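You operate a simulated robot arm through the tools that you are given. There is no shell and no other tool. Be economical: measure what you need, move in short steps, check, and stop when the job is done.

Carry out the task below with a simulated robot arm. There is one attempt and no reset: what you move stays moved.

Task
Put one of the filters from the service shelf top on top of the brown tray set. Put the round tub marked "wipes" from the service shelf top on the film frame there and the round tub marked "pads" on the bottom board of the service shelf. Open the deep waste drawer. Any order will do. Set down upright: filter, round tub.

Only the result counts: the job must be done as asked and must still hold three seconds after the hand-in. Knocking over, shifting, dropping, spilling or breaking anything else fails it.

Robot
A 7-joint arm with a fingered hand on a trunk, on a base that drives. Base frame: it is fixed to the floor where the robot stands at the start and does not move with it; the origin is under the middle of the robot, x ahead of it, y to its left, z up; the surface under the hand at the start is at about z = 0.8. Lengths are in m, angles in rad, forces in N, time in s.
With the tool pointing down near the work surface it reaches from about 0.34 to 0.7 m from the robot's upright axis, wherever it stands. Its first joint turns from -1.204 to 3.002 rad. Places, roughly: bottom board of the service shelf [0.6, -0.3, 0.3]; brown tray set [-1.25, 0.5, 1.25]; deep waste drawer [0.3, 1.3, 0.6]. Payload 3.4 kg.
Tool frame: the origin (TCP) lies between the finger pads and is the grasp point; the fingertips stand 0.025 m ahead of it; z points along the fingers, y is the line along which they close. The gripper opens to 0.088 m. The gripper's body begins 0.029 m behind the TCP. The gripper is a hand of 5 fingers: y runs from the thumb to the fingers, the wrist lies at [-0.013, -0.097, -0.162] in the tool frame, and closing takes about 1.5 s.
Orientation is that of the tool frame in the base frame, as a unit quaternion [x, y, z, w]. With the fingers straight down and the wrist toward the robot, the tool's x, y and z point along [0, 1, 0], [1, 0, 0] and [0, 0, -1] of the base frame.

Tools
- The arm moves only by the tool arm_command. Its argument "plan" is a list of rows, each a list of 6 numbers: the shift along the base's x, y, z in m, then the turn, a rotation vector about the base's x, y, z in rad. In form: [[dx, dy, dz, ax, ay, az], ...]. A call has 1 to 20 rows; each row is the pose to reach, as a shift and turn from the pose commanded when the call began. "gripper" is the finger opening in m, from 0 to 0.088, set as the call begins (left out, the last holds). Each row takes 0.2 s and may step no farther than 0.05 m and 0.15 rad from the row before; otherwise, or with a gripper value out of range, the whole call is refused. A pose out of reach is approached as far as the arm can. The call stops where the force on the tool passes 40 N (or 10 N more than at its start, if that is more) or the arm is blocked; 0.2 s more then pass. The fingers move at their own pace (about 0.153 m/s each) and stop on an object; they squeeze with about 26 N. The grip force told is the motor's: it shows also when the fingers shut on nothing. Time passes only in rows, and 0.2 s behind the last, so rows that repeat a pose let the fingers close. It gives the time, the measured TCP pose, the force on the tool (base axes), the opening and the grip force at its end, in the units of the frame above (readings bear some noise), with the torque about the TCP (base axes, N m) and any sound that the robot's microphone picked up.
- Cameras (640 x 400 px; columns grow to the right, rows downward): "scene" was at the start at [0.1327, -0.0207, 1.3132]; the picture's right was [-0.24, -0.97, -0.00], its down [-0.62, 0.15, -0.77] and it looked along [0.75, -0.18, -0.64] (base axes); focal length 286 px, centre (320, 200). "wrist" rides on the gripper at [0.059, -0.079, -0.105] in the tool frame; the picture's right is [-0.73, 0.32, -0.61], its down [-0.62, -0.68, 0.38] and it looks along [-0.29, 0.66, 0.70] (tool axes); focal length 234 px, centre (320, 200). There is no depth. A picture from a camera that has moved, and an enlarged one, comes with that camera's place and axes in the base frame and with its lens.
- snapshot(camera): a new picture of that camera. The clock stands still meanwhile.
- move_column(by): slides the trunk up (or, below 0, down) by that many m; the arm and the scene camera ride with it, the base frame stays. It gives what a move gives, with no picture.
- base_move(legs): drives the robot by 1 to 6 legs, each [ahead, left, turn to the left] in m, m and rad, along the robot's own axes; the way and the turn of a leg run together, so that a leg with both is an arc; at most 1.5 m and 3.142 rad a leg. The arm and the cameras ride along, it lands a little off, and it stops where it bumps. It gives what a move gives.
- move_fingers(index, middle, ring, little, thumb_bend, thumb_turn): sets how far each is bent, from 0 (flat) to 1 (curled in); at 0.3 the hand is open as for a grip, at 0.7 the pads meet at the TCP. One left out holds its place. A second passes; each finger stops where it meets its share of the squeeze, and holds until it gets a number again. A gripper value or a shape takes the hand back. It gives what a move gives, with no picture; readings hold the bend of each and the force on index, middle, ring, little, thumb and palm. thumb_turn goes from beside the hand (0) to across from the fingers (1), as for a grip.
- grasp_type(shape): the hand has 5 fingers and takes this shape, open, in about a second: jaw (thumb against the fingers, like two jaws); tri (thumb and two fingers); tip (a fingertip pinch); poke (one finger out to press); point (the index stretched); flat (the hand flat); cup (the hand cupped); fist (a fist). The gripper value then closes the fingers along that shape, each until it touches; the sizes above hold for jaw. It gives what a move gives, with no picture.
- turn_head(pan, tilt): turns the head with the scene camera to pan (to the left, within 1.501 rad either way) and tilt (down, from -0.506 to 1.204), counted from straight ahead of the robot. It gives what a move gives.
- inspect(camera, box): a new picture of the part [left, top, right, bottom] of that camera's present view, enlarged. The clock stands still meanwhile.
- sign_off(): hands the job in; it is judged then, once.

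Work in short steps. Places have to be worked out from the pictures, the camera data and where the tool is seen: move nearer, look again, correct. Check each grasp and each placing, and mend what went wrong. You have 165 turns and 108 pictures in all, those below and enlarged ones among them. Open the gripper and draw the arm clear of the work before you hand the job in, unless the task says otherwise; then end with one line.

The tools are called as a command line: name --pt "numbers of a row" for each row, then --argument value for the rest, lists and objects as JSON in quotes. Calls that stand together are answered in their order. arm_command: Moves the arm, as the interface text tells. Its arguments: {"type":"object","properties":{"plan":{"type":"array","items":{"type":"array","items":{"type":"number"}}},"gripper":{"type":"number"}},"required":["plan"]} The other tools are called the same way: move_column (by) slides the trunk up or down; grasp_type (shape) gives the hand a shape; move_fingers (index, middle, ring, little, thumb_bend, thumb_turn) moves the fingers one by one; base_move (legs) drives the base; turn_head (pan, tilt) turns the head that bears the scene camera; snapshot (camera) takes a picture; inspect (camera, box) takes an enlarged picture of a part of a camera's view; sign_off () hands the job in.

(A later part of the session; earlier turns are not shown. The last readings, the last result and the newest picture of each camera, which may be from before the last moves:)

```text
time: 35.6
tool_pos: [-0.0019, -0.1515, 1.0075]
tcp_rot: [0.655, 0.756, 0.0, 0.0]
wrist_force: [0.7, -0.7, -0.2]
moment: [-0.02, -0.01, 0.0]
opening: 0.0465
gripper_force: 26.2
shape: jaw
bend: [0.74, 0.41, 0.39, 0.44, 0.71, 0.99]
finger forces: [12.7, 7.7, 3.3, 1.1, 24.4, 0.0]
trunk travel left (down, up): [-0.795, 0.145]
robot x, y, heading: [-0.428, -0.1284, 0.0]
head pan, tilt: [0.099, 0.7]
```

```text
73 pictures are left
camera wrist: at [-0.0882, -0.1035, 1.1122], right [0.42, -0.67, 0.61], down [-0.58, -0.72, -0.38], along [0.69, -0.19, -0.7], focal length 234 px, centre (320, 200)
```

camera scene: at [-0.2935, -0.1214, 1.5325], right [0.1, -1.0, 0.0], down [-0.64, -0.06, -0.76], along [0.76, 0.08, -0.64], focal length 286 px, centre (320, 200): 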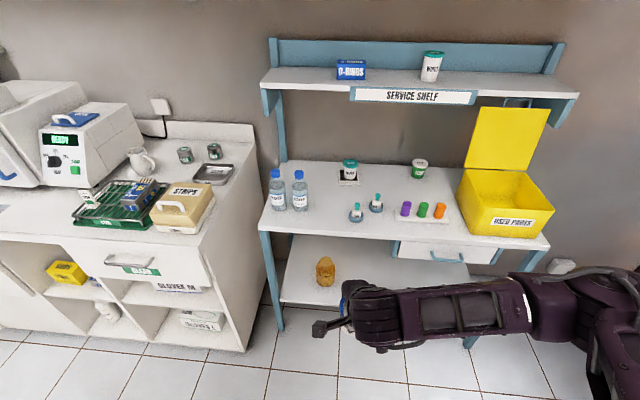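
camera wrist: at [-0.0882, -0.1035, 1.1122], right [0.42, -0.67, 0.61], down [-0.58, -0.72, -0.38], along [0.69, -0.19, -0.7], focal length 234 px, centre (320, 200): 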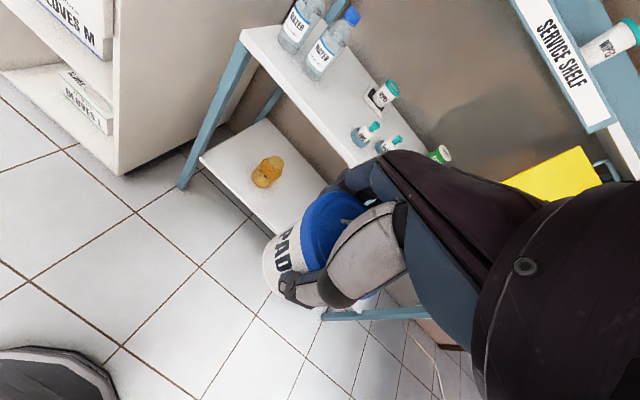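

Bottom board front edge is x≈0.406, beaker ≈ (0.53,-0.07). I'll place pads near (0.49,-0.26). Lowering the trunk in two steps.

move_column --by -0.4

move_column --by -0.19

base_move --legs '[[0.3, -0.05, 0]]'

snapshot --camera "scene"

snapshot --camera "wrist"

```text
time: 39.4
tool_pos: [-0.0021, -0.15, 0.6069]
tcp_rot: [0.655, 0.756, 0.0, 0.0]
wrist_force: [0.1, -0.1, -1.3]
moment: [0.02, 0.01, -0.01]
opening: 0.0465
gripper_force: 26.0
shape: jaw
bend: [0.74, 0.41, 0.39, 0.44, 0.71, 0.99]
finger forces: [12.7, 7.7, 3.3, 1.1, 24.4, 0.0]
trunk travel left (down, up): [-0.395, 0.545]
robot x, y, heading: [-0.4306, -0.1291, -0.004]
head pan, tilt: [0.099, 0.7]
```

```text
time: 41.5
tool_pos: [-0.0015, -0.1509, 0.416]
tcp_rot: [0.654, 0.756, -0.001, 0.0]
wrist_force: [0.3, 0.3, -1.2]
moment: [0.02, 0.01, 0.01]
opening: 0.0464
gripper_force: 26.0
shape: jaw
bend: [0.74, 0.41, 0.39, 0.44, 0.71, 0.99]
finger forces: [12.7, 7.7, 3.3, 1.1, 24.4, 0.0]
trunk travel left (down, up): [-0.205, 0.735]
robot x, y, heading: [-0.4298, -0.1262, 0.002]
head pan, tilt: [0.099, 0.7]
```

```text
time: 43.6
tool_pos: [0.3031, -0.2018, 0.4174]
tcp_rot: [0.656, 0.755, 0.0, 0.001]
wrist_force: [-0.6, 0.2, -1.2]
moment: [-0.01, -0.01, 0.01]
opening: 0.0465
gripper_force: 25.6
shape: jaw
bend: [0.74, 0.41, 0.39, 0.44, 0.71, 0.99]
finger forces: [12.7, 7.7, 3.4, 1.1, 24.3, 0.1]
trunk travel left (down, up): [-0.205, 0.735]
robot x, y, heading: [-0.1226, -0.1748, -0.001]
head pan, tilt: [0.099, 0.7]
```

```text
72 pictures are left
camera scene: at [0.0114, -0.1721, 0.9425], right [0.1, -1.0, 0.0], down [-0.64, -0.06, -0.76], along [0.76, 0.07, -0.64], focal length 286 px, centre (320, 200)
```

scene: 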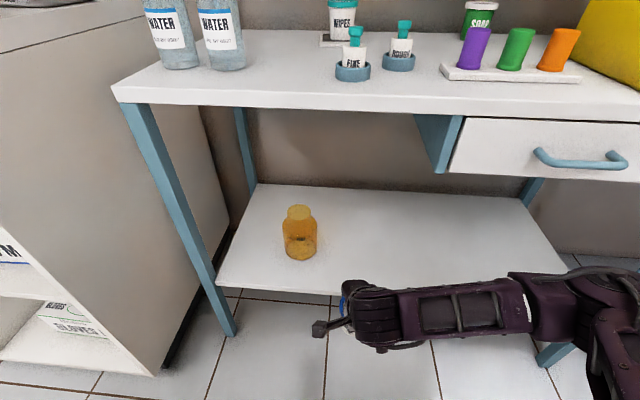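

```text
71 pictures are left
camera wrist: at [0.2167, -0.1547, 0.5222], right [0.42, -0.67, 0.61], down [-0.59, -0.71, -0.38], along [0.69, -0.19, -0.7], focal length 234 px, centre (320, 200)
```

wrist: 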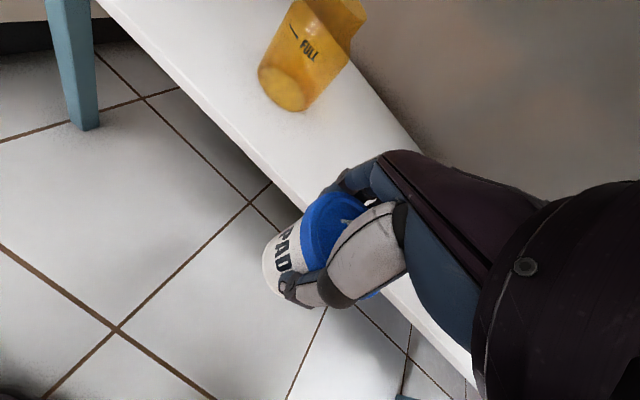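

Board top confirmed at z≈0.30 and front edge x≈0.406; drawer bottom ≈0.68 leaves room. I extend the arm in to x≈0.49.

arm_command --pt "0.04 -0.01 0 0 0 0" --pt "0.08 -0.02 0 0 0 0" --pt "0.12 -0.03 0 0 0 0" --pt "0.16 -0.03 0 0 0 0" --pt "0.19 -0.03 0 0 0 0" --pt "0.19 -0.03 -0.02 0 0 0" --pt "0.19 -0.03 -0.04 0 0 0"

snapshot --camera "scene"

snapshot --camera "wrist"

```text
time: 45.2
tool_pos: [0.4942, -0.2335, 0.3771]
tcp_rot: [0.656, 0.755, 0.0, 0.0]
wrist_force: [0.4, 0.7, -0.5]
moment: [0.02, -0.03, -0.02]
opening: 0.0463
gripper_force: 26.2
shape: jaw
bend: [0.74, 0.41, 0.39, 0.45, 0.71, 0.99]
finger forces: [12.8, 7.6, 3.5, 0.9, 24.3, 0.0]
trunk travel left (down, up): [-0.205, 0.735]
robot x, y, heading: [-0.1207, -0.1791, -0.001]
head pan, tilt: [0.099, 0.7]
```

```text
70 pictures are left
camera scene: at [0.0115, -0.1721, 0.9425], right [0.1, -1.0, 0.0], down [-0.64, -0.06, -0.76], along [0.76, 0.07, -0.64], focal length 286 px, centre (320, 200)
```

scene: 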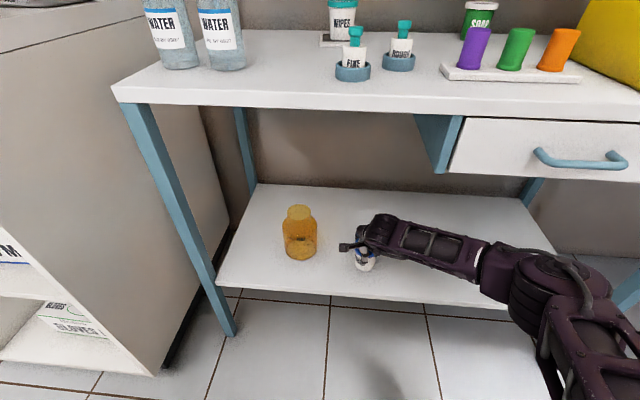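

```text
69 pictures are left
camera wrist: at [0.4072, -0.1858, 0.4823], right [0.42, -0.67, 0.61], down [-0.59, -0.71, -0.38], along [0.69, -0.19, -0.7], focal length 234 px, centre (320, 200)
```

wrist: 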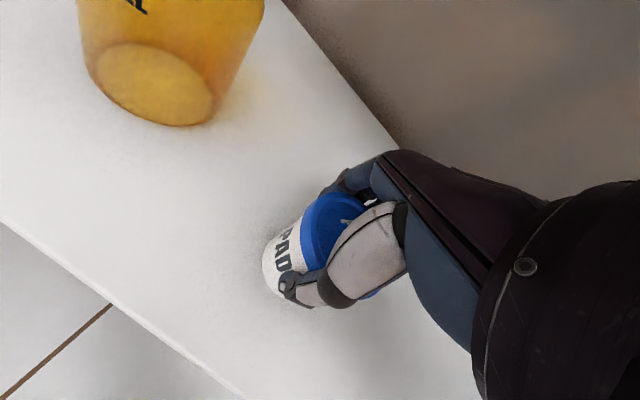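

The tub is over the board, well clear of the beaker and the front edge. I lower in small steps to contact (expected z≈0.357).

arm_command --pt "0 0 -0.008 0 0 0" --pt "0 0 -0.014 0 0 0" --pt "0 0 -0.017 0 0 0" --pt "0 0 -0.019 0 0 0" --pt "0 0 -0.021 0 0 0"

```text
time: 46.4
tool_pos: [0.4938, -0.2332, 0.3572]
tcp_rot: [0.656, 0.755, 0.002, 0.001]
wrist_force: [-0.2, -0.7, 6.2]
moment: [-0.02, -0.12, -0.01]
opening: 0.0463
gripper_force: 25.8
shape: jaw
bend: [0.74, 0.41, 0.39, 0.45, 0.71, 0.99]
finger forces: [12.3, 7.7, 3.4, 0.8, 25.6, 0.0]
trunk travel left (down, up): [-0.205, 0.735]
robot x, y, heading: [-0.1227, -0.1768, -0.001]
head pan, tilt: [0.099, 0.7]
```

Contact at 6 N. I open the hand and rise a little.

arm_command --pt "0 0 0 0 0 0" --pt "0 0 0 0 0 0" --pt "0 0 0 0 0 0" --pt "0 0 0 0 0 0" --pt "0 0 0 0 0 0" --pt "0 0 0.01 0 0 0" --pt "0 0 0.025 0 0 0" --pt "0 0 0.045 0 0 0" --pt "0 0 0.07 0 0 0" --pt "0 0 0.09 0 0 0" --gripper 0.088

snapshot --camera "wrist"

```text
time: 48.6
tool_pos: [0.4939, -0.2334, 0.4467]
tcp_rot: [0.655, 0.756, 0.0, 0.0]
wrist_force: [0.0, 0.3, 0.2]
moment: [-0.01, -0.01, -0.01]
opening: 0.0876
gripper_force: 0.1
shape: jaw
bend: [0.3, 0.3, 0.3, 0.3, 0.3, 0.98]
finger forces: [0.1, 0.0, 0.1, 0.0, 0.1, 0.0]
trunk travel left (down, up): [-0.205, 0.735]
robot x, y, heading: [-0.1216, -0.177, 0.0]
head pan, tilt: [0.099, 0.7]
```

```text
68 pictures are left
camera wrist: at [0.4072, -0.1836, 0.552], right [0.42, -0.67, 0.61], down [-0.59, -0.71, -0.38], along [0.69, -0.19, -0.7], focal length 234 px, centre (320, 200)
```

wrist: 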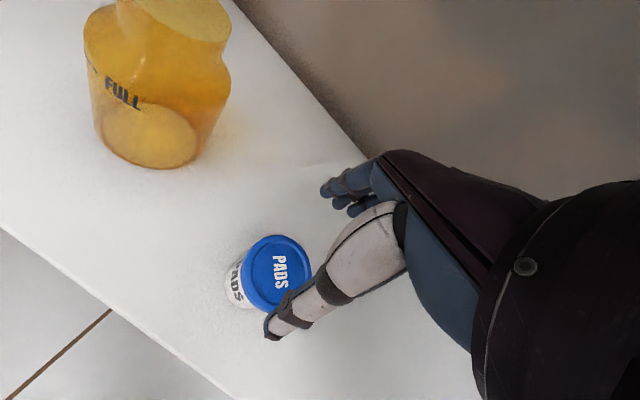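

Pads stands upright on the bottom board. I back out and raise the trunk for the filter.

base_move --legs '[[-0.32, 0, 0]]'

move_column --by 0.4

move_column --by 0.1

turn_head --pan 0 --tilt 0.7

snapshot --camera "scene"

```text
time: 50.7
tool_pos: [0.175, -0.2295, 0.4464]
tcp_rot: [0.655, 0.756, 0.0, 0.0]
wrist_force: [0.0, -0.6, -0.4]
moment: [-0.02, 0.0, 0.01]
opening: 0.0877
gripper_force: 0.1
shape: jaw
bend: [0.3, 0.3, 0.3, 0.3, 0.3, 0.98]
finger forces: [0.0, 0.1, 0.0, 0.0, 0.0, 0.0]
trunk travel left (down, up): [-0.205, 0.735]
robot x, y, heading: [-0.4396, -0.1797, -0.005]
head pan, tilt: [0.099, 0.7]
```

```text
time: 54.5
tool_pos: [0.1757, -0.2308, 0.8466]
tcp_rot: [0.655, 0.756, -0.001, 0.0]
wrist_force: [-0.2, 1.2, 0.8]
moment: [-0.02, 0.01, 0.02]
opening: 0.0877
gripper_force: 0.0
shape: jaw
bend: [0.3, 0.3, 0.3, 0.3, 0.3, 0.98]
finger forces: [0.0, 0.0, 0.1, 0.0, 0.0, 0.1]
trunk travel left (down, up): [-0.605, 0.335]
robot x, y, heading: [-0.4381, -0.1788, -0.002]
head pan, tilt: [0.099, 0.7]
```

```text
time: 55.9
tool_pos: [0.1763, -0.2295, 0.9466]
tcp_rot: [0.654, 0.756, 0.0, -0.001]
wrist_force: [-0.6, 0.1, 0.0]
moment: [0.01, 0.0, 0.03]
opening: 0.0876
gripper_force: 0.0
shape: jaw
bend: [0.3, 0.3, 0.3, 0.3, 0.3, 0.98]
finger forces: [0.0, 0.0, 0.1, 0.1, 0.0, 0.0]
trunk travel left (down, up): [-0.705, 0.235]
robot x, y, heading: [-0.4396, -0.1782, -0.001]
head pan, tilt: [0.099, 0.7]
```

```text
time: 56.5
tool_pos: [0.1762, -0.2295, 0.9454]
tcp_rot: [0.654, 0.756, 0.0, 0.001]
wrist_force: [0.1, 0.5, 0.2]
moment: [0.01, 0.0, -0.02]
opening: 0.0877
gripper_force: 0.1
shape: jaw
bend: [0.3, 0.3, 0.3, 0.3, 0.3, 0.98]
finger forces: [0.0, 0.0, 0.1, 0.0, 0.1, 0.0]
trunk travel left (down, up): [-0.705, 0.235]
robot x, y, heading: [-0.4431, -0.1751, -0.004]
head pan, tilt: [0.0, 0.7]
```

```text
67 pictures are left
camera scene: at [-0.3059, -0.1795, 1.4425], right [0.0, -1.0, 0.0], down [-0.64, 0.0, -0.76], along [0.76, 0.0, -0.64], focal length 286 px, centre (320, 200)
```

scene: 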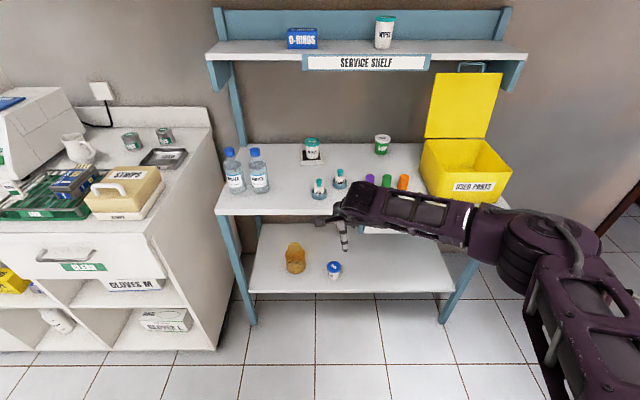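

Both placings look right. Now I drive forward to bring the hand above the FINE filter near (0.483,-0.181).

base_move --legs '[[0.29, 0.04, 0]]'

snapshot --camera "wrist"

inspect --camera "scene" --box '[240, 130, 440, 290]'

```text
time: 58.5
tool_pos: [0.4685, -0.1931, 0.9468]
tcp_rot: [0.656, 0.755, 0.0, 0.0]
wrist_force: [0.4, -0.2, 0.0]
moment: [0.0, -0.02, 0.02]
opening: 0.0878
gripper_force: 0.0
shape: jaw
bend: [0.3, 0.3, 0.3, 0.3, 0.3, 0.98]
finger forces: [0.0, 0.0, 0.0, 0.1, 0.1, 0.0]
trunk travel left (down, up): [-0.705, 0.235]
robot x, y, heading: [-0.1515, -0.1382, -0.001]
head pan, tilt: [0.0, 0.7]
```

```text
66 pictures are left
camera wrist: at [0.3814, -0.1447, 1.0518], right [0.42, -0.67, 0.61], down [-0.59, -0.71, -0.38], along [0.69, -0.2, -0.7], focal length 234 px, centre (320, 200)
```

wrist: 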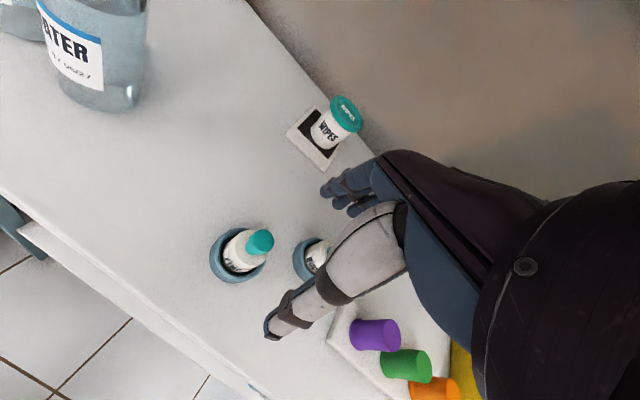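

```text
2.50 times, centred on (340, 210) of scene
camera zoom: at [-0.0141, -0.1407, 1.4425], right [-0.01, -1.0, 0.0], down [-0.64, 0.0, -0.76], along [0.76, 0.0, -0.64], focal length 714 px, centre (270, 175)
```

zoom: 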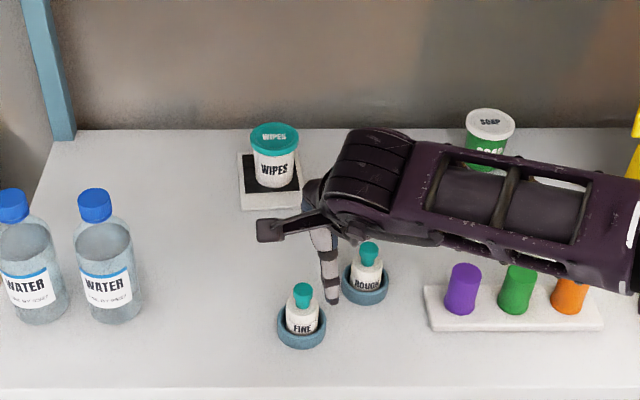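

FINE filter axis ≈ (0.477,-0.176), cap top ≈0.876. I yaw the hand +0.55 so the fingers avoid the ROUGH filter, and align above.

base_move --legs '[[0.06, 0.0, 0]]'

arm_command --pt "-0.01 0.005 0.01 0 0 0.14" --pt "-0.02 0.01 0.01 0 0 0.28" --pt "-0.04 0.015 0.01 0 0 0.42" --pt "-0.053 0.017 0.01 0 0 0.55" --pt "-0.053 0.017 0.0 0 0 0.55"

snapshot --camera "wrist"

inspect --camera "scene" --box '[220, 150, 420, 310]'

```text
time: 59.5
tool_pos: [0.5274, -0.1925, 0.9462]
tcp_rot: [0.656, 0.755, 0.0, -0.001]
wrist_force: [0.0, -0.2, -0.3]
moment: [0.02, -0.02, 0.0]
opening: 0.0879
gripper_force: 0.1
shape: jaw
bend: [0.3, 0.3, 0.3, 0.3, 0.3, 0.98]
finger forces: [0.0, 0.0, 0.1, 0.0, 0.1, 0.1]
trunk travel left (down, up): [-0.705, 0.235]
robot x, y, heading: [-0.0945, -0.1334, -0.004]
head pan, tilt: [0.0, 0.7]
```

```text
time: 60.7
tool_pos: [0.4749, -0.1772, 0.9467]
tcp_rot: [0.426, 0.905, 0.0, 0.001]
wrist_force: [0.2, 0.3, 1.1]
moment: [0.0, -0.03, 0.01]
opening: 0.0875
gripper_force: 0.1
shape: jaw
bend: [0.3, 0.3, 0.3, 0.3, 0.3, 0.98]
finger forces: [0.1, 0.0, 0.1, 0.0, 0.0, 0.0]
trunk travel left (down, up): [-0.705, 0.235]
robot x, y, heading: [-0.0904, -0.1413, -0.009]
head pan, tilt: [0.0, 0.7]
```

```text
64 pictures are left
camera wrist: at [0.3758, -0.1807, 1.0521], right [0.71, -0.35, 0.61], down [-0.13, -0.92, -0.38], along [0.69, 0.2, -0.7], focal length 234 px, centre (320, 200)
```

wrist: 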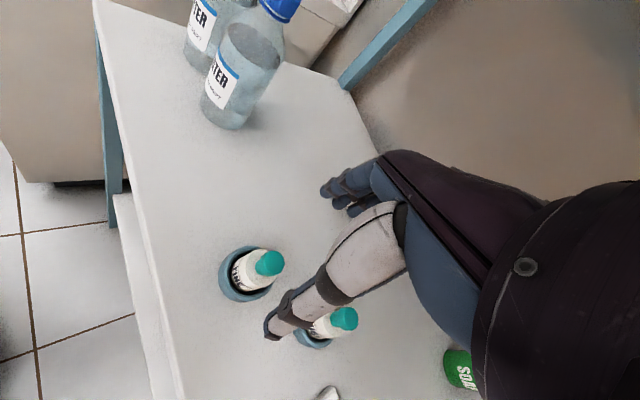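

```text
2.50 times, centred on (320, 230) of scene
camera zoom: at [0.0454, -0.1412, 1.4425], right [-0.01, -1.0, 0.0], down [-0.64, 0.0, -0.76], along [0.76, 0.0, -0.64], focal length 714 px, centre (320, 125)
```

zoom: 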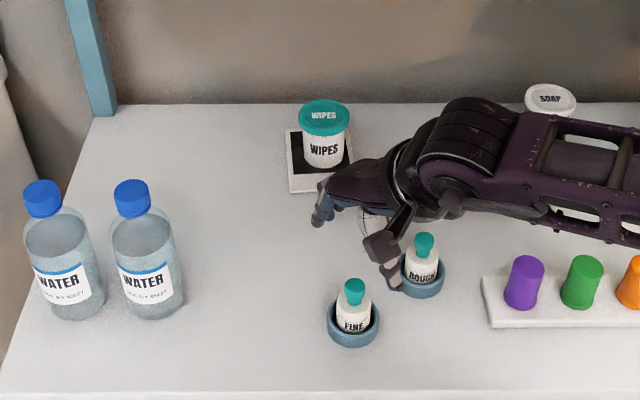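

Aligned within a few mm. I descend to z≈0.858.

arm_command --pt "0.001 0 -0.03 0 0 0" --pt "0.001 0 -0.055 0 0 0" --pt "0.001 0 -0.075 0 0 0" --pt "0.001 0 -0.088 0 0 0"

snapshot --camera "wrist"

inspect --camera "scene" --box '[280, 180, 420, 310]'

```text
time: 61.7
tool_pos: [0.4759, -0.1774, 0.8582]
tcp_rot: [0.426, 0.905, 0.0, 0.0]
wrist_force: [-0.6, -0.8, -0.8]
moment: [-0.02, -0.01, -0.01]
opening: 0.0877
gripper_force: 0.0
shape: jaw
bend: [0.3, 0.3, 0.3, 0.3, 0.3, 0.98]
finger forces: [0.0, 0.0, 0.0, 0.0, 0.0, 0.0]
trunk travel left (down, up): [-0.705, 0.235]
robot x, y, heading: [-0.0934, -0.1374, -0.006]
head pan, tilt: [0.0, 0.7]
```

```text
62 pictures are left
camera wrist: at [0.3767, -0.1814, 0.9633], right [0.71, -0.35, 0.61], down [-0.13, -0.91, -0.38], along [0.69, 0.19, -0.7], focal length 234 px, centre (320, 200)
```

wrist: 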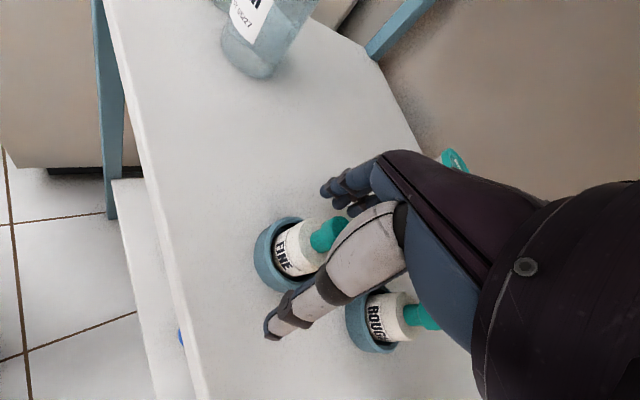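

```text
3.08 times, centred on (350, 245) of scene
camera zoom: at [0.0451, -0.1413, 1.4425], right [-0.01, -1.0, 0.0], down [-0.64, 0.0, -0.76], along [0.76, 0.0, -0.64], focal length 879 px, centre (228, 62)
```

zoom: 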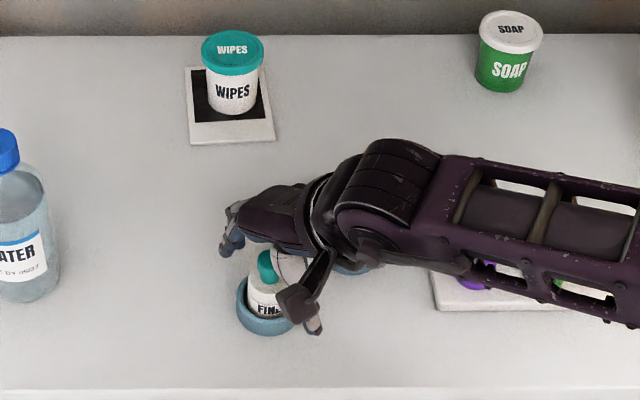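

The filter stands between thumb and fingers without contact. I close the hand.

arm_command --pt "0 0 0 0 0 0" --pt "0 0 0 0 0 0" --pt "0 0 0 0 0 0" --pt "0 0 0 0 0 0" --pt "0 0 0 0 0 0" --pt "0 0 0 0 0 0" --pt "0 0 0 0 0 0" --pt "0 0 0 0 0 0" --pt "0 0 0 0 0 0" --gripper 0.01

snapshot --camera "wrist"

```text
time: 63.7
tool_pos: [0.4749, -0.1771, 0.8584]
tcp_rot: [0.428, 0.904, 0.0, 0.0]
wrist_force: [0.9, 0.3, -0.3]
moment: [0.02, 0.0, 0.04]
opening: 0.0275
gripper_force: 26.8
shape: jaw
bend: [0.74, 0.51, 0.58, 0.55, 0.75, 1.0]
finger forces: [11.7, 9.5, 0.2, 0.0, 21.7, 0.0]
trunk travel left (down, up): [-0.705, 0.235]
robot x, y, heading: [-0.0877, -0.1386, -0.009]
head pan, tilt: [0.0, 0.7]
```

```text
60 pictures are left
camera wrist: at [0.3765, -0.1813, 0.9636], right [0.71, -0.35, 0.61], down [-0.13, -0.91, -0.38], along [0.69, 0.19, -0.7], focal length 234 px, centre (320, 200)
```

wrist: 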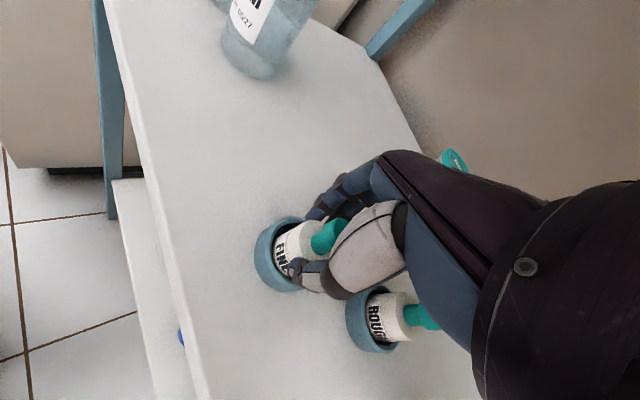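

Index/middle and thumb hold the filter. I lift it slowly out of its cup and check.

arm_command --pt "0 0 0.01 0 0 0" --pt "0 0 0.025 0 0 0" --pt "0 0 0.045 0 0 0" --pt "0 0 0.07 0 0 0" --pt "0 0 0.095 0 0 0" --pt "0 0 0.12 0 0 0"

snapshot --camera "wrist"

inspect --camera "scene" --box '[250, 150, 420, 310]'

```text
time: 65.1
tool_pos: [0.4746, -0.1769, 0.9781]
tcp_rot: [0.426, 0.905, 0.0, 0.001]
wrist_force: [-0.1, -1.2, 1.1]
moment: [0.01, 0.02, 0.02]
opening: 0.027
gripper_force: 26.1
shape: jaw
bend: [0.74, 0.51, 0.58, 0.55, 0.75, 1.0]
finger forces: [11.8, 9.7, 0.4, 0.1, 21.6, 0.0]
trunk travel left (down, up): [-0.705, 0.235]
robot x, y, heading: [-0.0883, -0.1415, -0.004]
head pan, tilt: [0.0, 0.7]
```

```text
59 pictures are left
camera wrist: at [0.3763, -0.1809, 1.0833], right [0.71, -0.35, 0.61], down [-0.13, -0.91, -0.38], along [0.69, 0.19, -0.7], focal length 234 px, centre (320, 200)
```

wrist: 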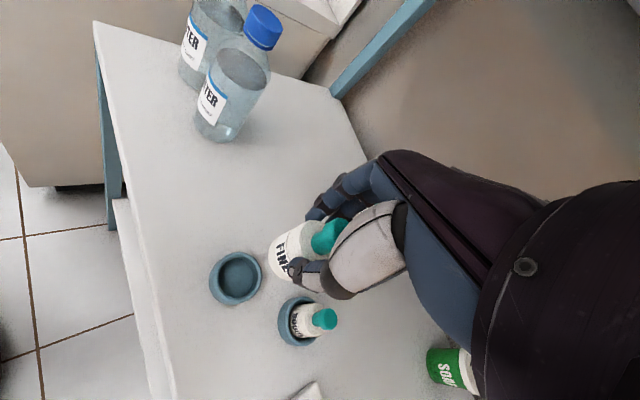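

```text
2.50 times, centred on (335, 230) of scene
camera zoom: at [0.0445, -0.1412, 1.4426], right [-0.01, -1.0, 0.0], down [-0.64, 0.0, -0.77], along [0.77, 0.0, -0.64], focal length 714 px, centre (282, 125)
```

zoom: 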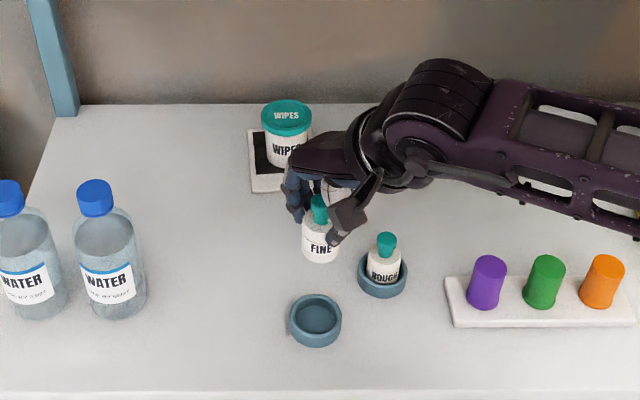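

Filter lifted, upright. I back away from the shelf and turn the head to look toward the brown tray set.

base_move --legs '[[-0.42, 0.0, 0]]'

base_move --legs '[[0, 0, 1.3]]'

turn_head --pan 1.0 --tilt 0.35

snapshot --camera "scene"

```text
time: 67.7
tool_pos: [0.0555, -0.1727, 0.9771]
tcp_rot: [0.425, 0.905, 0.0, 0.0]
wrist_force: [-0.4, -0.4, 0.2]
moment: [0.02, 0.0, 0.02]
opening: 0.0271
gripper_force: 25.9
shape: jaw
bend: [0.74, 0.51, 0.58, 0.55, 0.75, 1.0]
finger forces: [11.7, 9.6, 0.5, 0.1, 21.7, 0.0]
trunk travel left (down, up): [-0.705, 0.235]
robot x, y, heading: [-0.5074, -0.1351, -0.004]
head pan, tilt: [0.0, 0.7]
```

```text
time: 71.3
tool_pos: [-0.3221, 0.3977, 0.9773]
tcp_rot: [-0.209, 0.978, 0.0, 0.0]
wrist_force: [-0.2, 0.6, 0.1]
moment: [-0.01, 0.0, -0.01]
opening: 0.0268
gripper_force: 26.2
shape: jaw
bend: [0.74, 0.51, 0.58, 0.55, 0.75, 1.0]
finger forces: [11.9, 9.6, 0.4, 0.1, 21.3, 0.0]
trunk travel left (down, up): [-0.705, 0.235]
robot x, y, heading: [-0.5153, -0.1387, 1.291]
head pan, tilt: [0.0, 0.7]
```

```text
time: 72.6
tool_pos: [-0.3241, 0.3969, 0.9777]
tcp_rot: [-0.209, 0.978, 0.0, 0.0]
wrist_force: [0.4, 0.4, 0.4]
moment: [0.02, 0.0, 0.02]
opening: 0.0272
gripper_force: 26.4
shape: jaw
bend: [0.74, 0.51, 0.58, 0.55, 0.75, 1.0]
finger forces: [11.9, 9.6, 0.4, 0.0, 21.3, 0.0]
trunk travel left (down, up): [-0.705, 0.235]
robot x, y, heading: [-0.5108, -0.1383, 1.297]
head pan, tilt: [1.0, 0.351]
```

```text
57 pictures are left
camera scene: at [-0.5569, -0.0204, 1.4739], right [0.75, 0.66, 0.0], down [0.23, -0.26, -0.94], along [-0.62, 0.7, -0.34], focal length 286 px, centre (320, 200)
```

scene: 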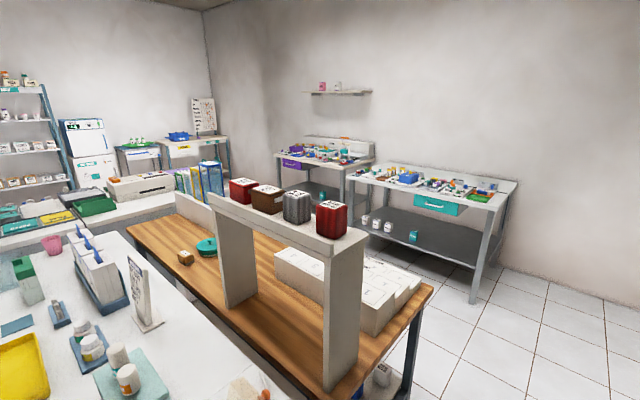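

A raised shelf holds a red, a brown, a grey and another red set. I zoom in on them.

inspect --camera "scene" --box '[200, 150, 380, 270]'

```text
3.33 times, centred on (290, 210) of scene
camera zoom: at [-0.5569, -0.0204, 1.4739], right [0.75, 0.66, 0.0], down [0.23, -0.26, -0.94], along [-0.62, 0.7, -0.34], focal length 952 px, centre (420, 167)
```

zoom: 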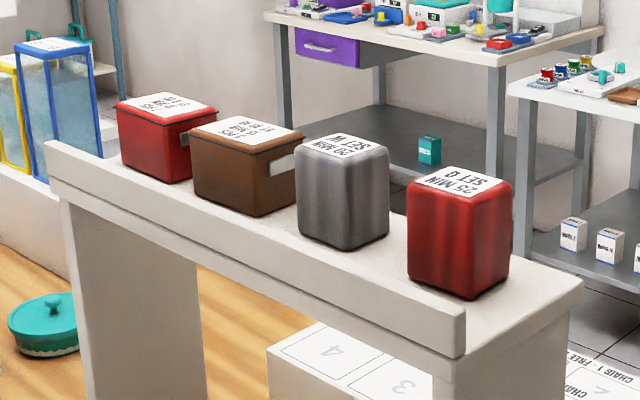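

The brown set stands second from the west on a raised shelf running along x at y≈0.5. I raise trunk and arm well above it before repositioning.

move_column --by 0.23

arm_command --pt "0 0 0.04 0 0 0" --pt "0 0 0.08 0 0 0" --pt "0 0 0.12 0 0 0" --pt "0 0 0.15 0 0 0"

base_move --legs '[[0, 0, 0.5], [0.44, -0.317, 0], [0, 0, 1.34]]'

turn_head --pan 0 --tilt 0.5

snapshot --camera "scene"

```text
time: 75.0
tool_pos: [-0.3232, 0.3976, 1.2068]
tcp_rot: [-0.209, 0.978, 0.0, 0.0]
wrist_force: [-0.4, -0.2, 0.2]
moment: [-0.02, -0.02, 0.0]
opening: 0.0269
gripper_force: 26.0
shape: jaw
bend: [0.74, 0.51, 0.58, 0.55, 0.75, 1.0]
finger forces: [11.9, 9.5, 0.4, 0.1, 21.2, 0.0]
trunk travel left (down, up): [-0.935, 0.005]
robot x, y, heading: [-0.5109, -0.139, 1.294]
head pan, tilt: [1.0, 0.351]
```

```text
time: 76.0
tool_pos: [-0.323, 0.3962, 1.3556]
tcp_rot: [-0.209, 0.978, 0.0, 0.0]
wrist_force: [0.6, 0.0, -0.7]
moment: [0.01, 0.01, -0.02]
opening: 0.027
gripper_force: 26.4
shape: jaw
bend: [0.74, 0.51, 0.59, 0.55, 0.75, 1.0]
finger forces: [11.9, 8.8, 1.8, 0.1, 21.7, 0.1]
trunk travel left (down, up): [-0.935, 0.005]
robot x, y, heading: [-0.5086, -0.1392, 1.295]
head pan, tilt: [1.0, 0.351]
```

```text
time: 83.8
tool_pos: [-0.862, 0.4078, 1.3557]
tcp_rot: [0.9, -0.437, 0.001, 0.0]
wrist_force: [0.2, 0.6, -0.3]
moment: [0.0, -0.01, -0.01]
opening: 0.0269
gripper_force: 26.4
shape: jaw
bend: [0.74, 0.51, 0.59, 0.55, 0.76, 1.0]
finger forces: [12.2, 8.7, 1.8, 0.0, 21.3, 0.0]
trunk travel left (down, up): [-0.935, 0.005]
robot x, y, heading: [-0.2966, 0.3603, 3.111]
head pan, tilt: [1.0, 0.351]
```

```text
time: 85.1
tool_pos: [-0.862, 0.4073, 1.3551]
tcp_rot: [0.9, -0.437, 0.0, 0.0]
wrist_force: [-0.4, 0.6, -0.7]
moment: [0.01, -0.02, -0.01]
opening: 0.0267
gripper_force: 25.8
shape: jaw
bend: [0.74, 0.51, 0.59, 0.55, 0.76, 1.0]
finger forces: [12.1, 8.8, 1.8, 0.0, 21.2, 0.1]
trunk travel left (down, up): [-0.935, 0.005]
robot x, y, heading: [-0.2953, 0.3533, 3.111]
head pan, tilt: [0.0, 0.499]
```

```text
55 pictures are left
camera scene: at [-0.4393, 0.3595, 1.6903], right [0.03, 1.0, 0.0], down [0.48, -0.01, -0.88], along [-0.88, 0.02, -0.48], focal length 286 px, centre (320, 200)
```

scene: 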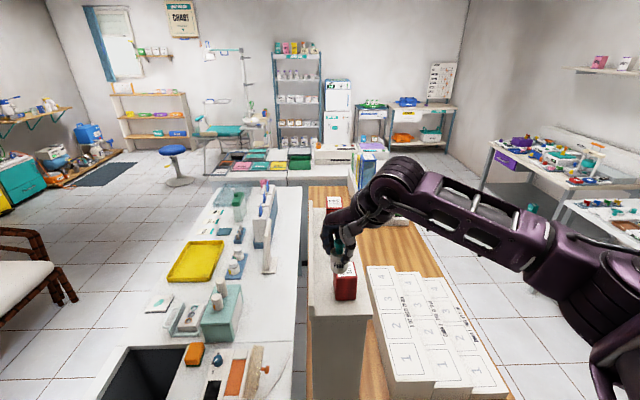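

Triangulated: shelf top z≈1.17, brown set top ≈1.24 at about (-1.13,0.42). I drive 0.2 m nearer and look with the wrist camera.

base_move --legs '[[0.19, 0, 0.03]]'

snapshot --camera "wrist"

snapshot --camera "scene"

```text
time: 86.6
tool_pos: [-1.0498, 0.3925, 1.357]
tcp_rot: [0.906, -0.422, -0.001, 0.0]
wrist_force: [-0.6, -0.6, -1.0]
moment: [0.02, 0.03, -0.01]
opening: 0.027
gripper_force: 26.6
shape: jaw
bend: [0.74, 0.51, 0.59, 0.55, 0.76, 1.0]
finger forces: [12.0, 8.7, 1.8, 0.1, 21.4, 0.0]
trunk travel left (down, up): [-0.935, 0.005]
robot x, y, heading: [-0.4847, 0.3582, -3.139]
head pan, tilt: [0.0, 0.499]
```

```text
54 pictures are left
camera wrist: at [-0.9515, 0.3984, 1.4621], right [-0.71, 0.35, 0.61], down [0.12, 0.92, -0.38], along [-0.69, -0.2, -0.69], focal length 234 px, centre (320, 200)
```

wrist: 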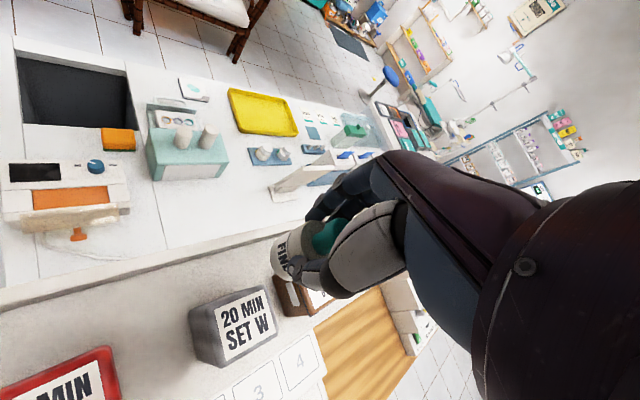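

```text
53 pictures are left
camera scene: at [-0.625, 0.3577, 1.6906], right [0.0, 1.0, 0.0], down [0.48, 0.0, -0.88], along [-0.88, 0.0, -0.48], focal length 286 px, centre (320, 200)
```

scene: 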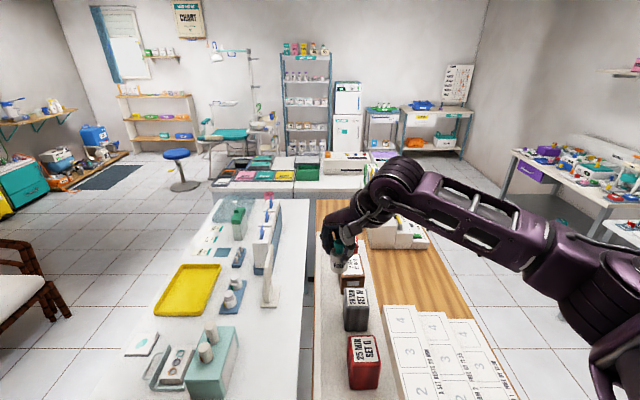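

Brown set: x -1.183…-1.10, y 0.398…0.461, centre ≈ (-1.142,0.430), top ≈1.24. I move the filter above it.

arm_command --pt "-0.04 0.015 0 0 0 0" --pt "-0.075 0.03 0 0 0 0" --pt "-0.092 0.037 0 0 0 0" --pt "-0.092 0.037 -0.015 0 0 0"

snapshot --camera "wrist"

inspect --camera "scene" --box '[290, 150, 430, 340]'

```text
time: 87.6
tool_pos: [-1.1031, 0.4109, 1.3556]
tcp_rot: [0.906, -0.424, 0.0, 0.0]
wrist_force: [-0.1, 0.7, -1.1]
moment: [-0.01, -0.02, -0.01]
opening: 0.0266
gripper_force: 26.3
shape: jaw
bend: [0.74, 0.51, 0.59, 0.55, 0.76, 1.0]
finger forces: [12.2, 8.8, 2.0, 0.0, 21.3, 0.0]
out of reach, approached as far as the arm can: row 2, 3, 4
trunk travel left (down, up): [-0.935, 0.005]
robot x, y, heading: [-0.4872, 0.3583, -3.14]
head pan, tilt: [0.0, 0.499]
```

```text
52 pictures are left
camera wrist: at [-1.0045, 0.4169, 1.4612], right [-0.71, 0.35, 0.61], down [0.12, 0.92, -0.38], along [-0.69, -0.2, -0.7], focal length 234 px, centre (320, 200)
```

wrist: 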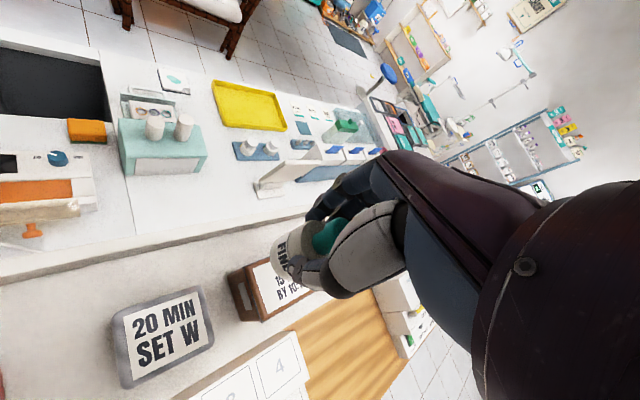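

```text
2.11 times, centred on (360, 245) of scene
camera zoom: at [-0.629, 0.3579, 1.6902], right [0.0, 1.0, 0.0], down [0.48, 0.0, -0.88], along [-0.88, 0.0, -0.48], focal length 601 px, centre (236, 105)
```

zoom: 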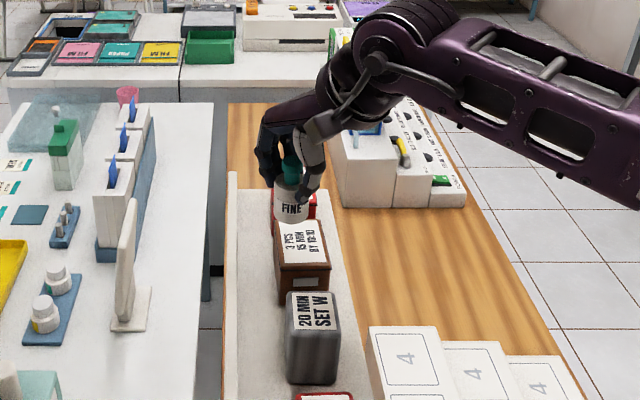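

Not reachable with this yaw; rotating the wrist back toward the robot gains reach. I rotate by -0.55 and then extend.

arm_command --pt "0.01 0 0 0 0 -0.14" --pt "0.01 0 0 0 0 -0.28" --pt "0 0.005 0 0 0 -0.42" --pt "0.0 0.01 0 0 0 -0.55" --pt "-0.02 0.015 0 0 0 -0.6" --pt "-0.039 0.019 0 0 0 -0.6"

```text
time: 89.0
tool_pos: [-1.1449, 0.4302, 1.3541]
tcp_rot: [0.741, -0.672, -0.001, -0.001]
wrist_force: [-0.2, 0.3, -0.4]
moment: [0.01, -0.03, 0.01]
opening: 0.0266
gripper_force: 26.3
shape: jaw
bend: [0.74, 0.51, 0.59, 0.55, 0.76, 1.0]
finger forces: [12.3, 9.0, 2.2, 0.1, 21.3, 0.0]
trunk travel left (down, up): [-0.935, 0.005]
robot x, y, heading: [-0.485, 0.3623, -3.137]
head pan, tilt: [0.0, 0.499]
```

Reached. I lower to just above the set and look.

arm_command --pt "0.002 0 -0.02 0 0 0" --pt "0.002 0 -0.04 0 0 0" --pt "0.002 0 -0.05 0 0 0"

snapshot --camera "wrist"

inspect --camera "scene" --box '[290, 180, 400, 310]'

```text
time: 89.8
tool_pos: [-1.1419, 0.4302, 1.3039]
tcp_rot: [0.741, -0.672, 0.0, 0.0]
wrist_force: [-0.3, -0.2, -0.2]
moment: [0.03, -0.02, 0.0]
opening: 0.0267
gripper_force: 26.1
shape: jaw
bend: [0.74, 0.51, 0.59, 0.55, 0.76, 1.0]
finger forces: [12.2, 9.1, 2.3, 0.1, 21.2, 0.0]
trunk travel left (down, up): [-0.935, 0.005]
robot x, y, heading: [-0.4888, 0.3568, -3.14]
head pan, tilt: [0.0, 0.499]
```

```text
50 pictures are left
camera wrist: at [-1.0562, 0.3803, 1.4095], right [-0.39, 0.69, 0.61], down [0.62, 0.69, -0.38], along [-0.68, 0.22, -0.7], focal length 234 px, centre (320, 200)
```

wrist: 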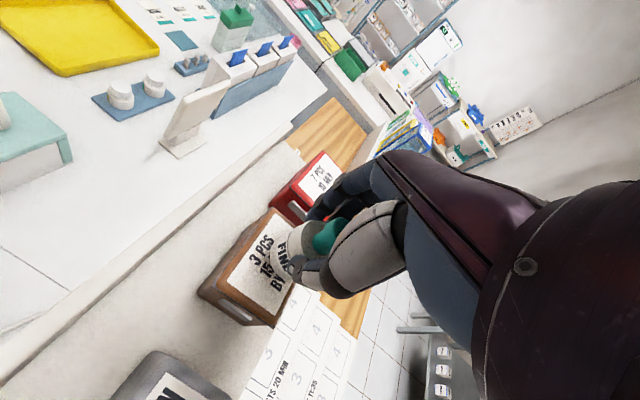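

```text
3.08 times, centred on (345, 245) of scene
camera zoom: at [-0.6281, 0.3577, 1.6903], right [0.0, 1.0, 0.0], down [0.48, 0.0, -0.88], along [-0.88, 0.0, -0.48], focal length 879 px, centre (243, 62)
```

zoom: 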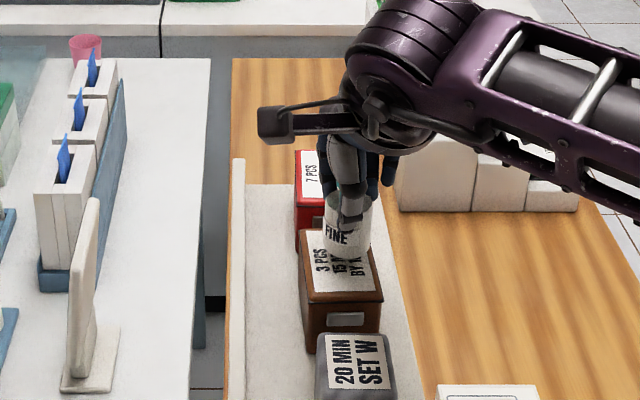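

The filter's base projects at ≈(-1.135,0.434), inside the set's top (centre ≈(-1.137,0.431)). I lower in fine steps until contact.

arm_command --pt "-0.001 -0.002 -0.004 0 0 0" --pt "-0.001 -0.002 -0.007 0 0 0" --pt "-0.001 -0.002 -0.009 0 0 0" --pt "-0.001 -0.002 -0.011 0 0 0"

```text
time: 90.8
tool_pos: [-1.1421, 0.4274, 1.2931]
tcp_rot: [0.741, -0.672, 0.0, 0.0]
wrist_force: [0.0, 0.0, -0.5]
moment: [0.01, 0.02, -0.01]
opening: 0.0265
gripper_force: 26.1
shape: jaw
bend: [0.74, 0.51, 0.59, 0.55, 0.76, 1.0]
finger forces: [12.3, 9.1, 2.4, 0.0, 21.4, 0.0]
trunk travel left (down, up): [-0.935, 0.005]
robot x, y, heading: [-0.484, 0.3572, -3.145]
head pan, tilt: [0.0, 0.499]
```

No contact yet at 1.293; I continue a little and look for force.

arm_command --pt "0 0 -0.002 0 0 0" --pt "0 0 -0.004 0 0 0" --pt "0 0 -0.006 0 0 0"

inspect --camera "scene" --box '[290, 180, 400, 310]'

```text
time: 91.6
tool_pos: [-1.1396, 0.4276, 1.2902]
tcp_rot: [0.741, -0.672, -0.003, 0.003]
wrist_force: [-3.9, 0.1, 13.9]
moment: [0.03, 0.23, 0.04]
opening: 0.0277
gripper_force: 26.3
shape: jaw
bend: [0.74, 0.51, 0.59, 0.55, 0.76, 1.0]
finger forces: [14.3, 10.5, 3.7, 0.0, 22.5, 0.1]
trunk travel left (down, up): [-0.935, 0.005]
robot x, y, heading: [-0.4886, 0.359, -3.139]
head pan, tilt: [0.0, 0.499]
```

```text
3.08 times, centred on (345, 245) of scene
camera zoom: at [-0.6258, 0.3575, 1.6907], right [0.0, 1.0, 0.0], down [0.48, 0.0, -0.88], along [-0.88, 0.0, -0.48], focal length 879 px, centre (243, 62)
```

zoom: 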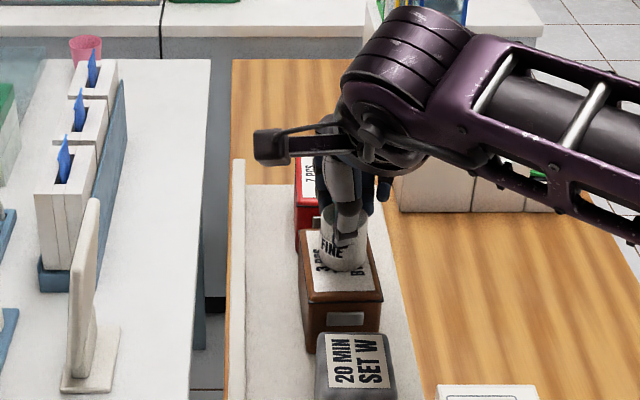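

Firm contact (14 N). I ease up 3 mm, then open the hand.

arm_command --pt "0 0 0.003 0 0 0" --pt "0 0 0.003 0 0 0"

arm_command --pt "0 0 0 0 0 0" --pt "0 0 0 0 0 0" --pt "0 0 0 0 0 0" --pt "0 0 0 0 0 0" --pt "0 0 0 0 0 0" --gripper 0.088

inspect --camera "scene" --box '[290, 180, 400, 310]'

snapshot --camera "wrist"

```text
time: 92.2
tool_pos: [-1.1398, 0.4275, 1.2898]
tcp_rot: [0.741, -0.672, 0.0, 0.0]
wrist_force: [-2.0, 0.0, 9.5]
moment: [0.01, 0.2, 0.0]
opening: 0.0276
gripper_force: 25.5
shape: jaw
bend: [0.74, 0.51, 0.59, 0.55, 0.76, 1.0]
finger forces: [14.0, 10.1, 3.2, 0.0, 22.4, 0.0]
trunk travel left (down, up): [-0.935, 0.005]
robot x, y, heading: [-0.4863, 0.359, -3.139]
head pan, tilt: [0.0, 0.499]
```

```text
time: 93.4
tool_pos: [-1.1411, 0.4275, 1.2909]
tcp_rot: [0.741, -0.672, 0.0, -0.001]
wrist_force: [0.1, 0.2, 0.0]
moment: [0.01, -0.02, -0.02]
opening: 0.0874
gripper_force: 0.1
shape: jaw
bend: [0.3, 0.3, 0.3, 0.3, 0.3, 0.98]
finger forces: [0.1, 0.0, 0.0, 0.1, 0.1, 0.0]
trunk travel left (down, up): [-0.935, 0.005]
robot x, y, heading: [-0.486, 0.355, -3.144]
head pan, tilt: [0.0, 0.499]
```

```text
3.08 times, centred on (345, 245) of scene
camera zoom: at [-0.6288, 0.3578, 1.6902], right [0.0, 1.0, 0.0], down [0.48, 0.0, -0.88], along [-0.88, 0.0, -0.48], focal length 879 px, centre (243, 62)
```

zoom: 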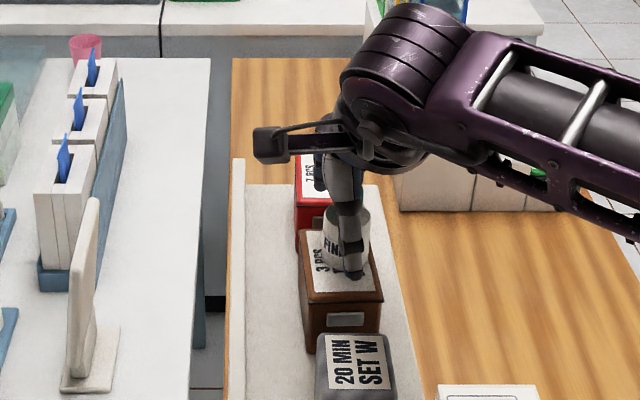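

```text
46 pictures are left
camera wrist: at [-1.057, 0.378, 1.3953], right [-0.39, 0.69, 0.61], down [0.62, 0.69, -0.38], along [-0.68, 0.22, -0.7], focal length 234 px, centre (320, 200)
```

wrist: 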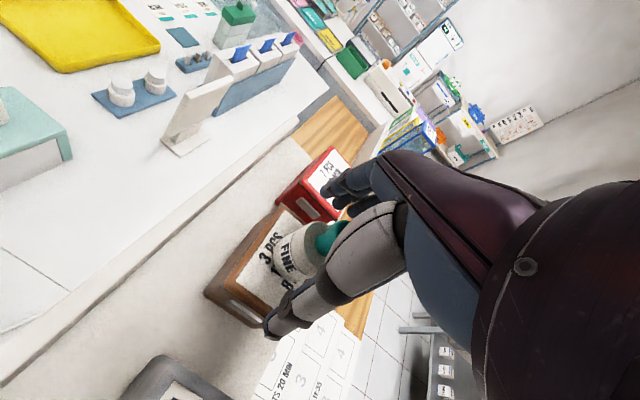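

The filter stands upright. I rise straight up and then drive straight back.

arm_command --pt "0 0 0.015 0 0 0" --pt "0 0 0.035 0 0 0" --pt "0 0 0.06 0 0 0" --pt "0.01 0 0.09 0 0 0" --pt "0.03 0 0.12 0 0 0"

base_move --legs '[[-0.2, 0, 0]]'

inspect --camera "scene" --box '[270, 150, 430, 310]'

```text
time: 94.6
tool_pos: [-1.1093, 0.427, 1.4111]
tcp_rot: [0.741, -0.672, -0.001, 0.001]
wrist_force: [0.1, 1.3, -0.6]
moment: [0.0, 0.0, -0.02]
opening: 0.0878
gripper_force: 0.1
shape: jaw
bend: [0.3, 0.3, 0.3, 0.3, 0.3, 0.98]
finger forces: [0.0, 0.1, 0.0, 0.0, 0.0, 0.0]
trunk travel left (down, up): [-0.935, 0.005]
robot x, y, heading: [-0.4868, 0.3564, -3.139]
head pan, tilt: [0.0, 0.499]
```

```text
time: 96.2
tool_pos: [-0.9151, 0.4268, 1.4093]
tcp_rot: [0.74, -0.672, 0.001, -0.001]
wrist_force: [0.0, 0.3, -0.9]
moment: [0.02, 0.0, 0.0]
opening: 0.0878
gripper_force: 0.2
shape: jaw
bend: [0.3, 0.3, 0.3, 0.3, 0.3, 0.98]
finger forces: [0.1, 0.0, 0.0, 0.1, 0.0, 0.0]
trunk travel left (down, up): [-0.935, 0.005]
robot x, y, heading: [-0.2889, 0.3606, -3.142]
head pan, tilt: [0.0, 0.499]
```

```text
2.50 times, centred on (350, 230) of scene
camera zoom: at [-0.4329, 0.3584, 1.6899], right [0.0, 1.0, 0.0], down [0.48, 0.0, -0.88], along [-0.88, 0.0, -0.48], focal length 714 px, centre (245, 125)
```

zoom: 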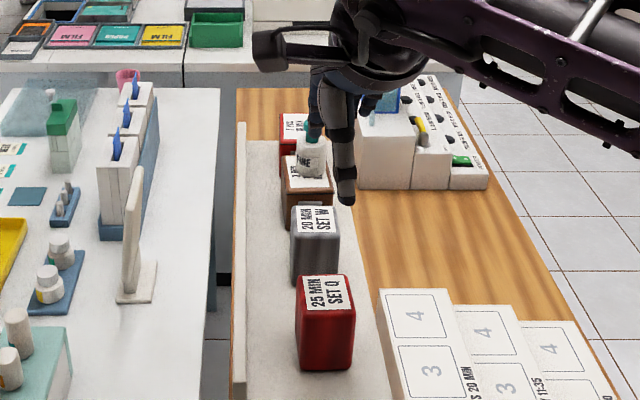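

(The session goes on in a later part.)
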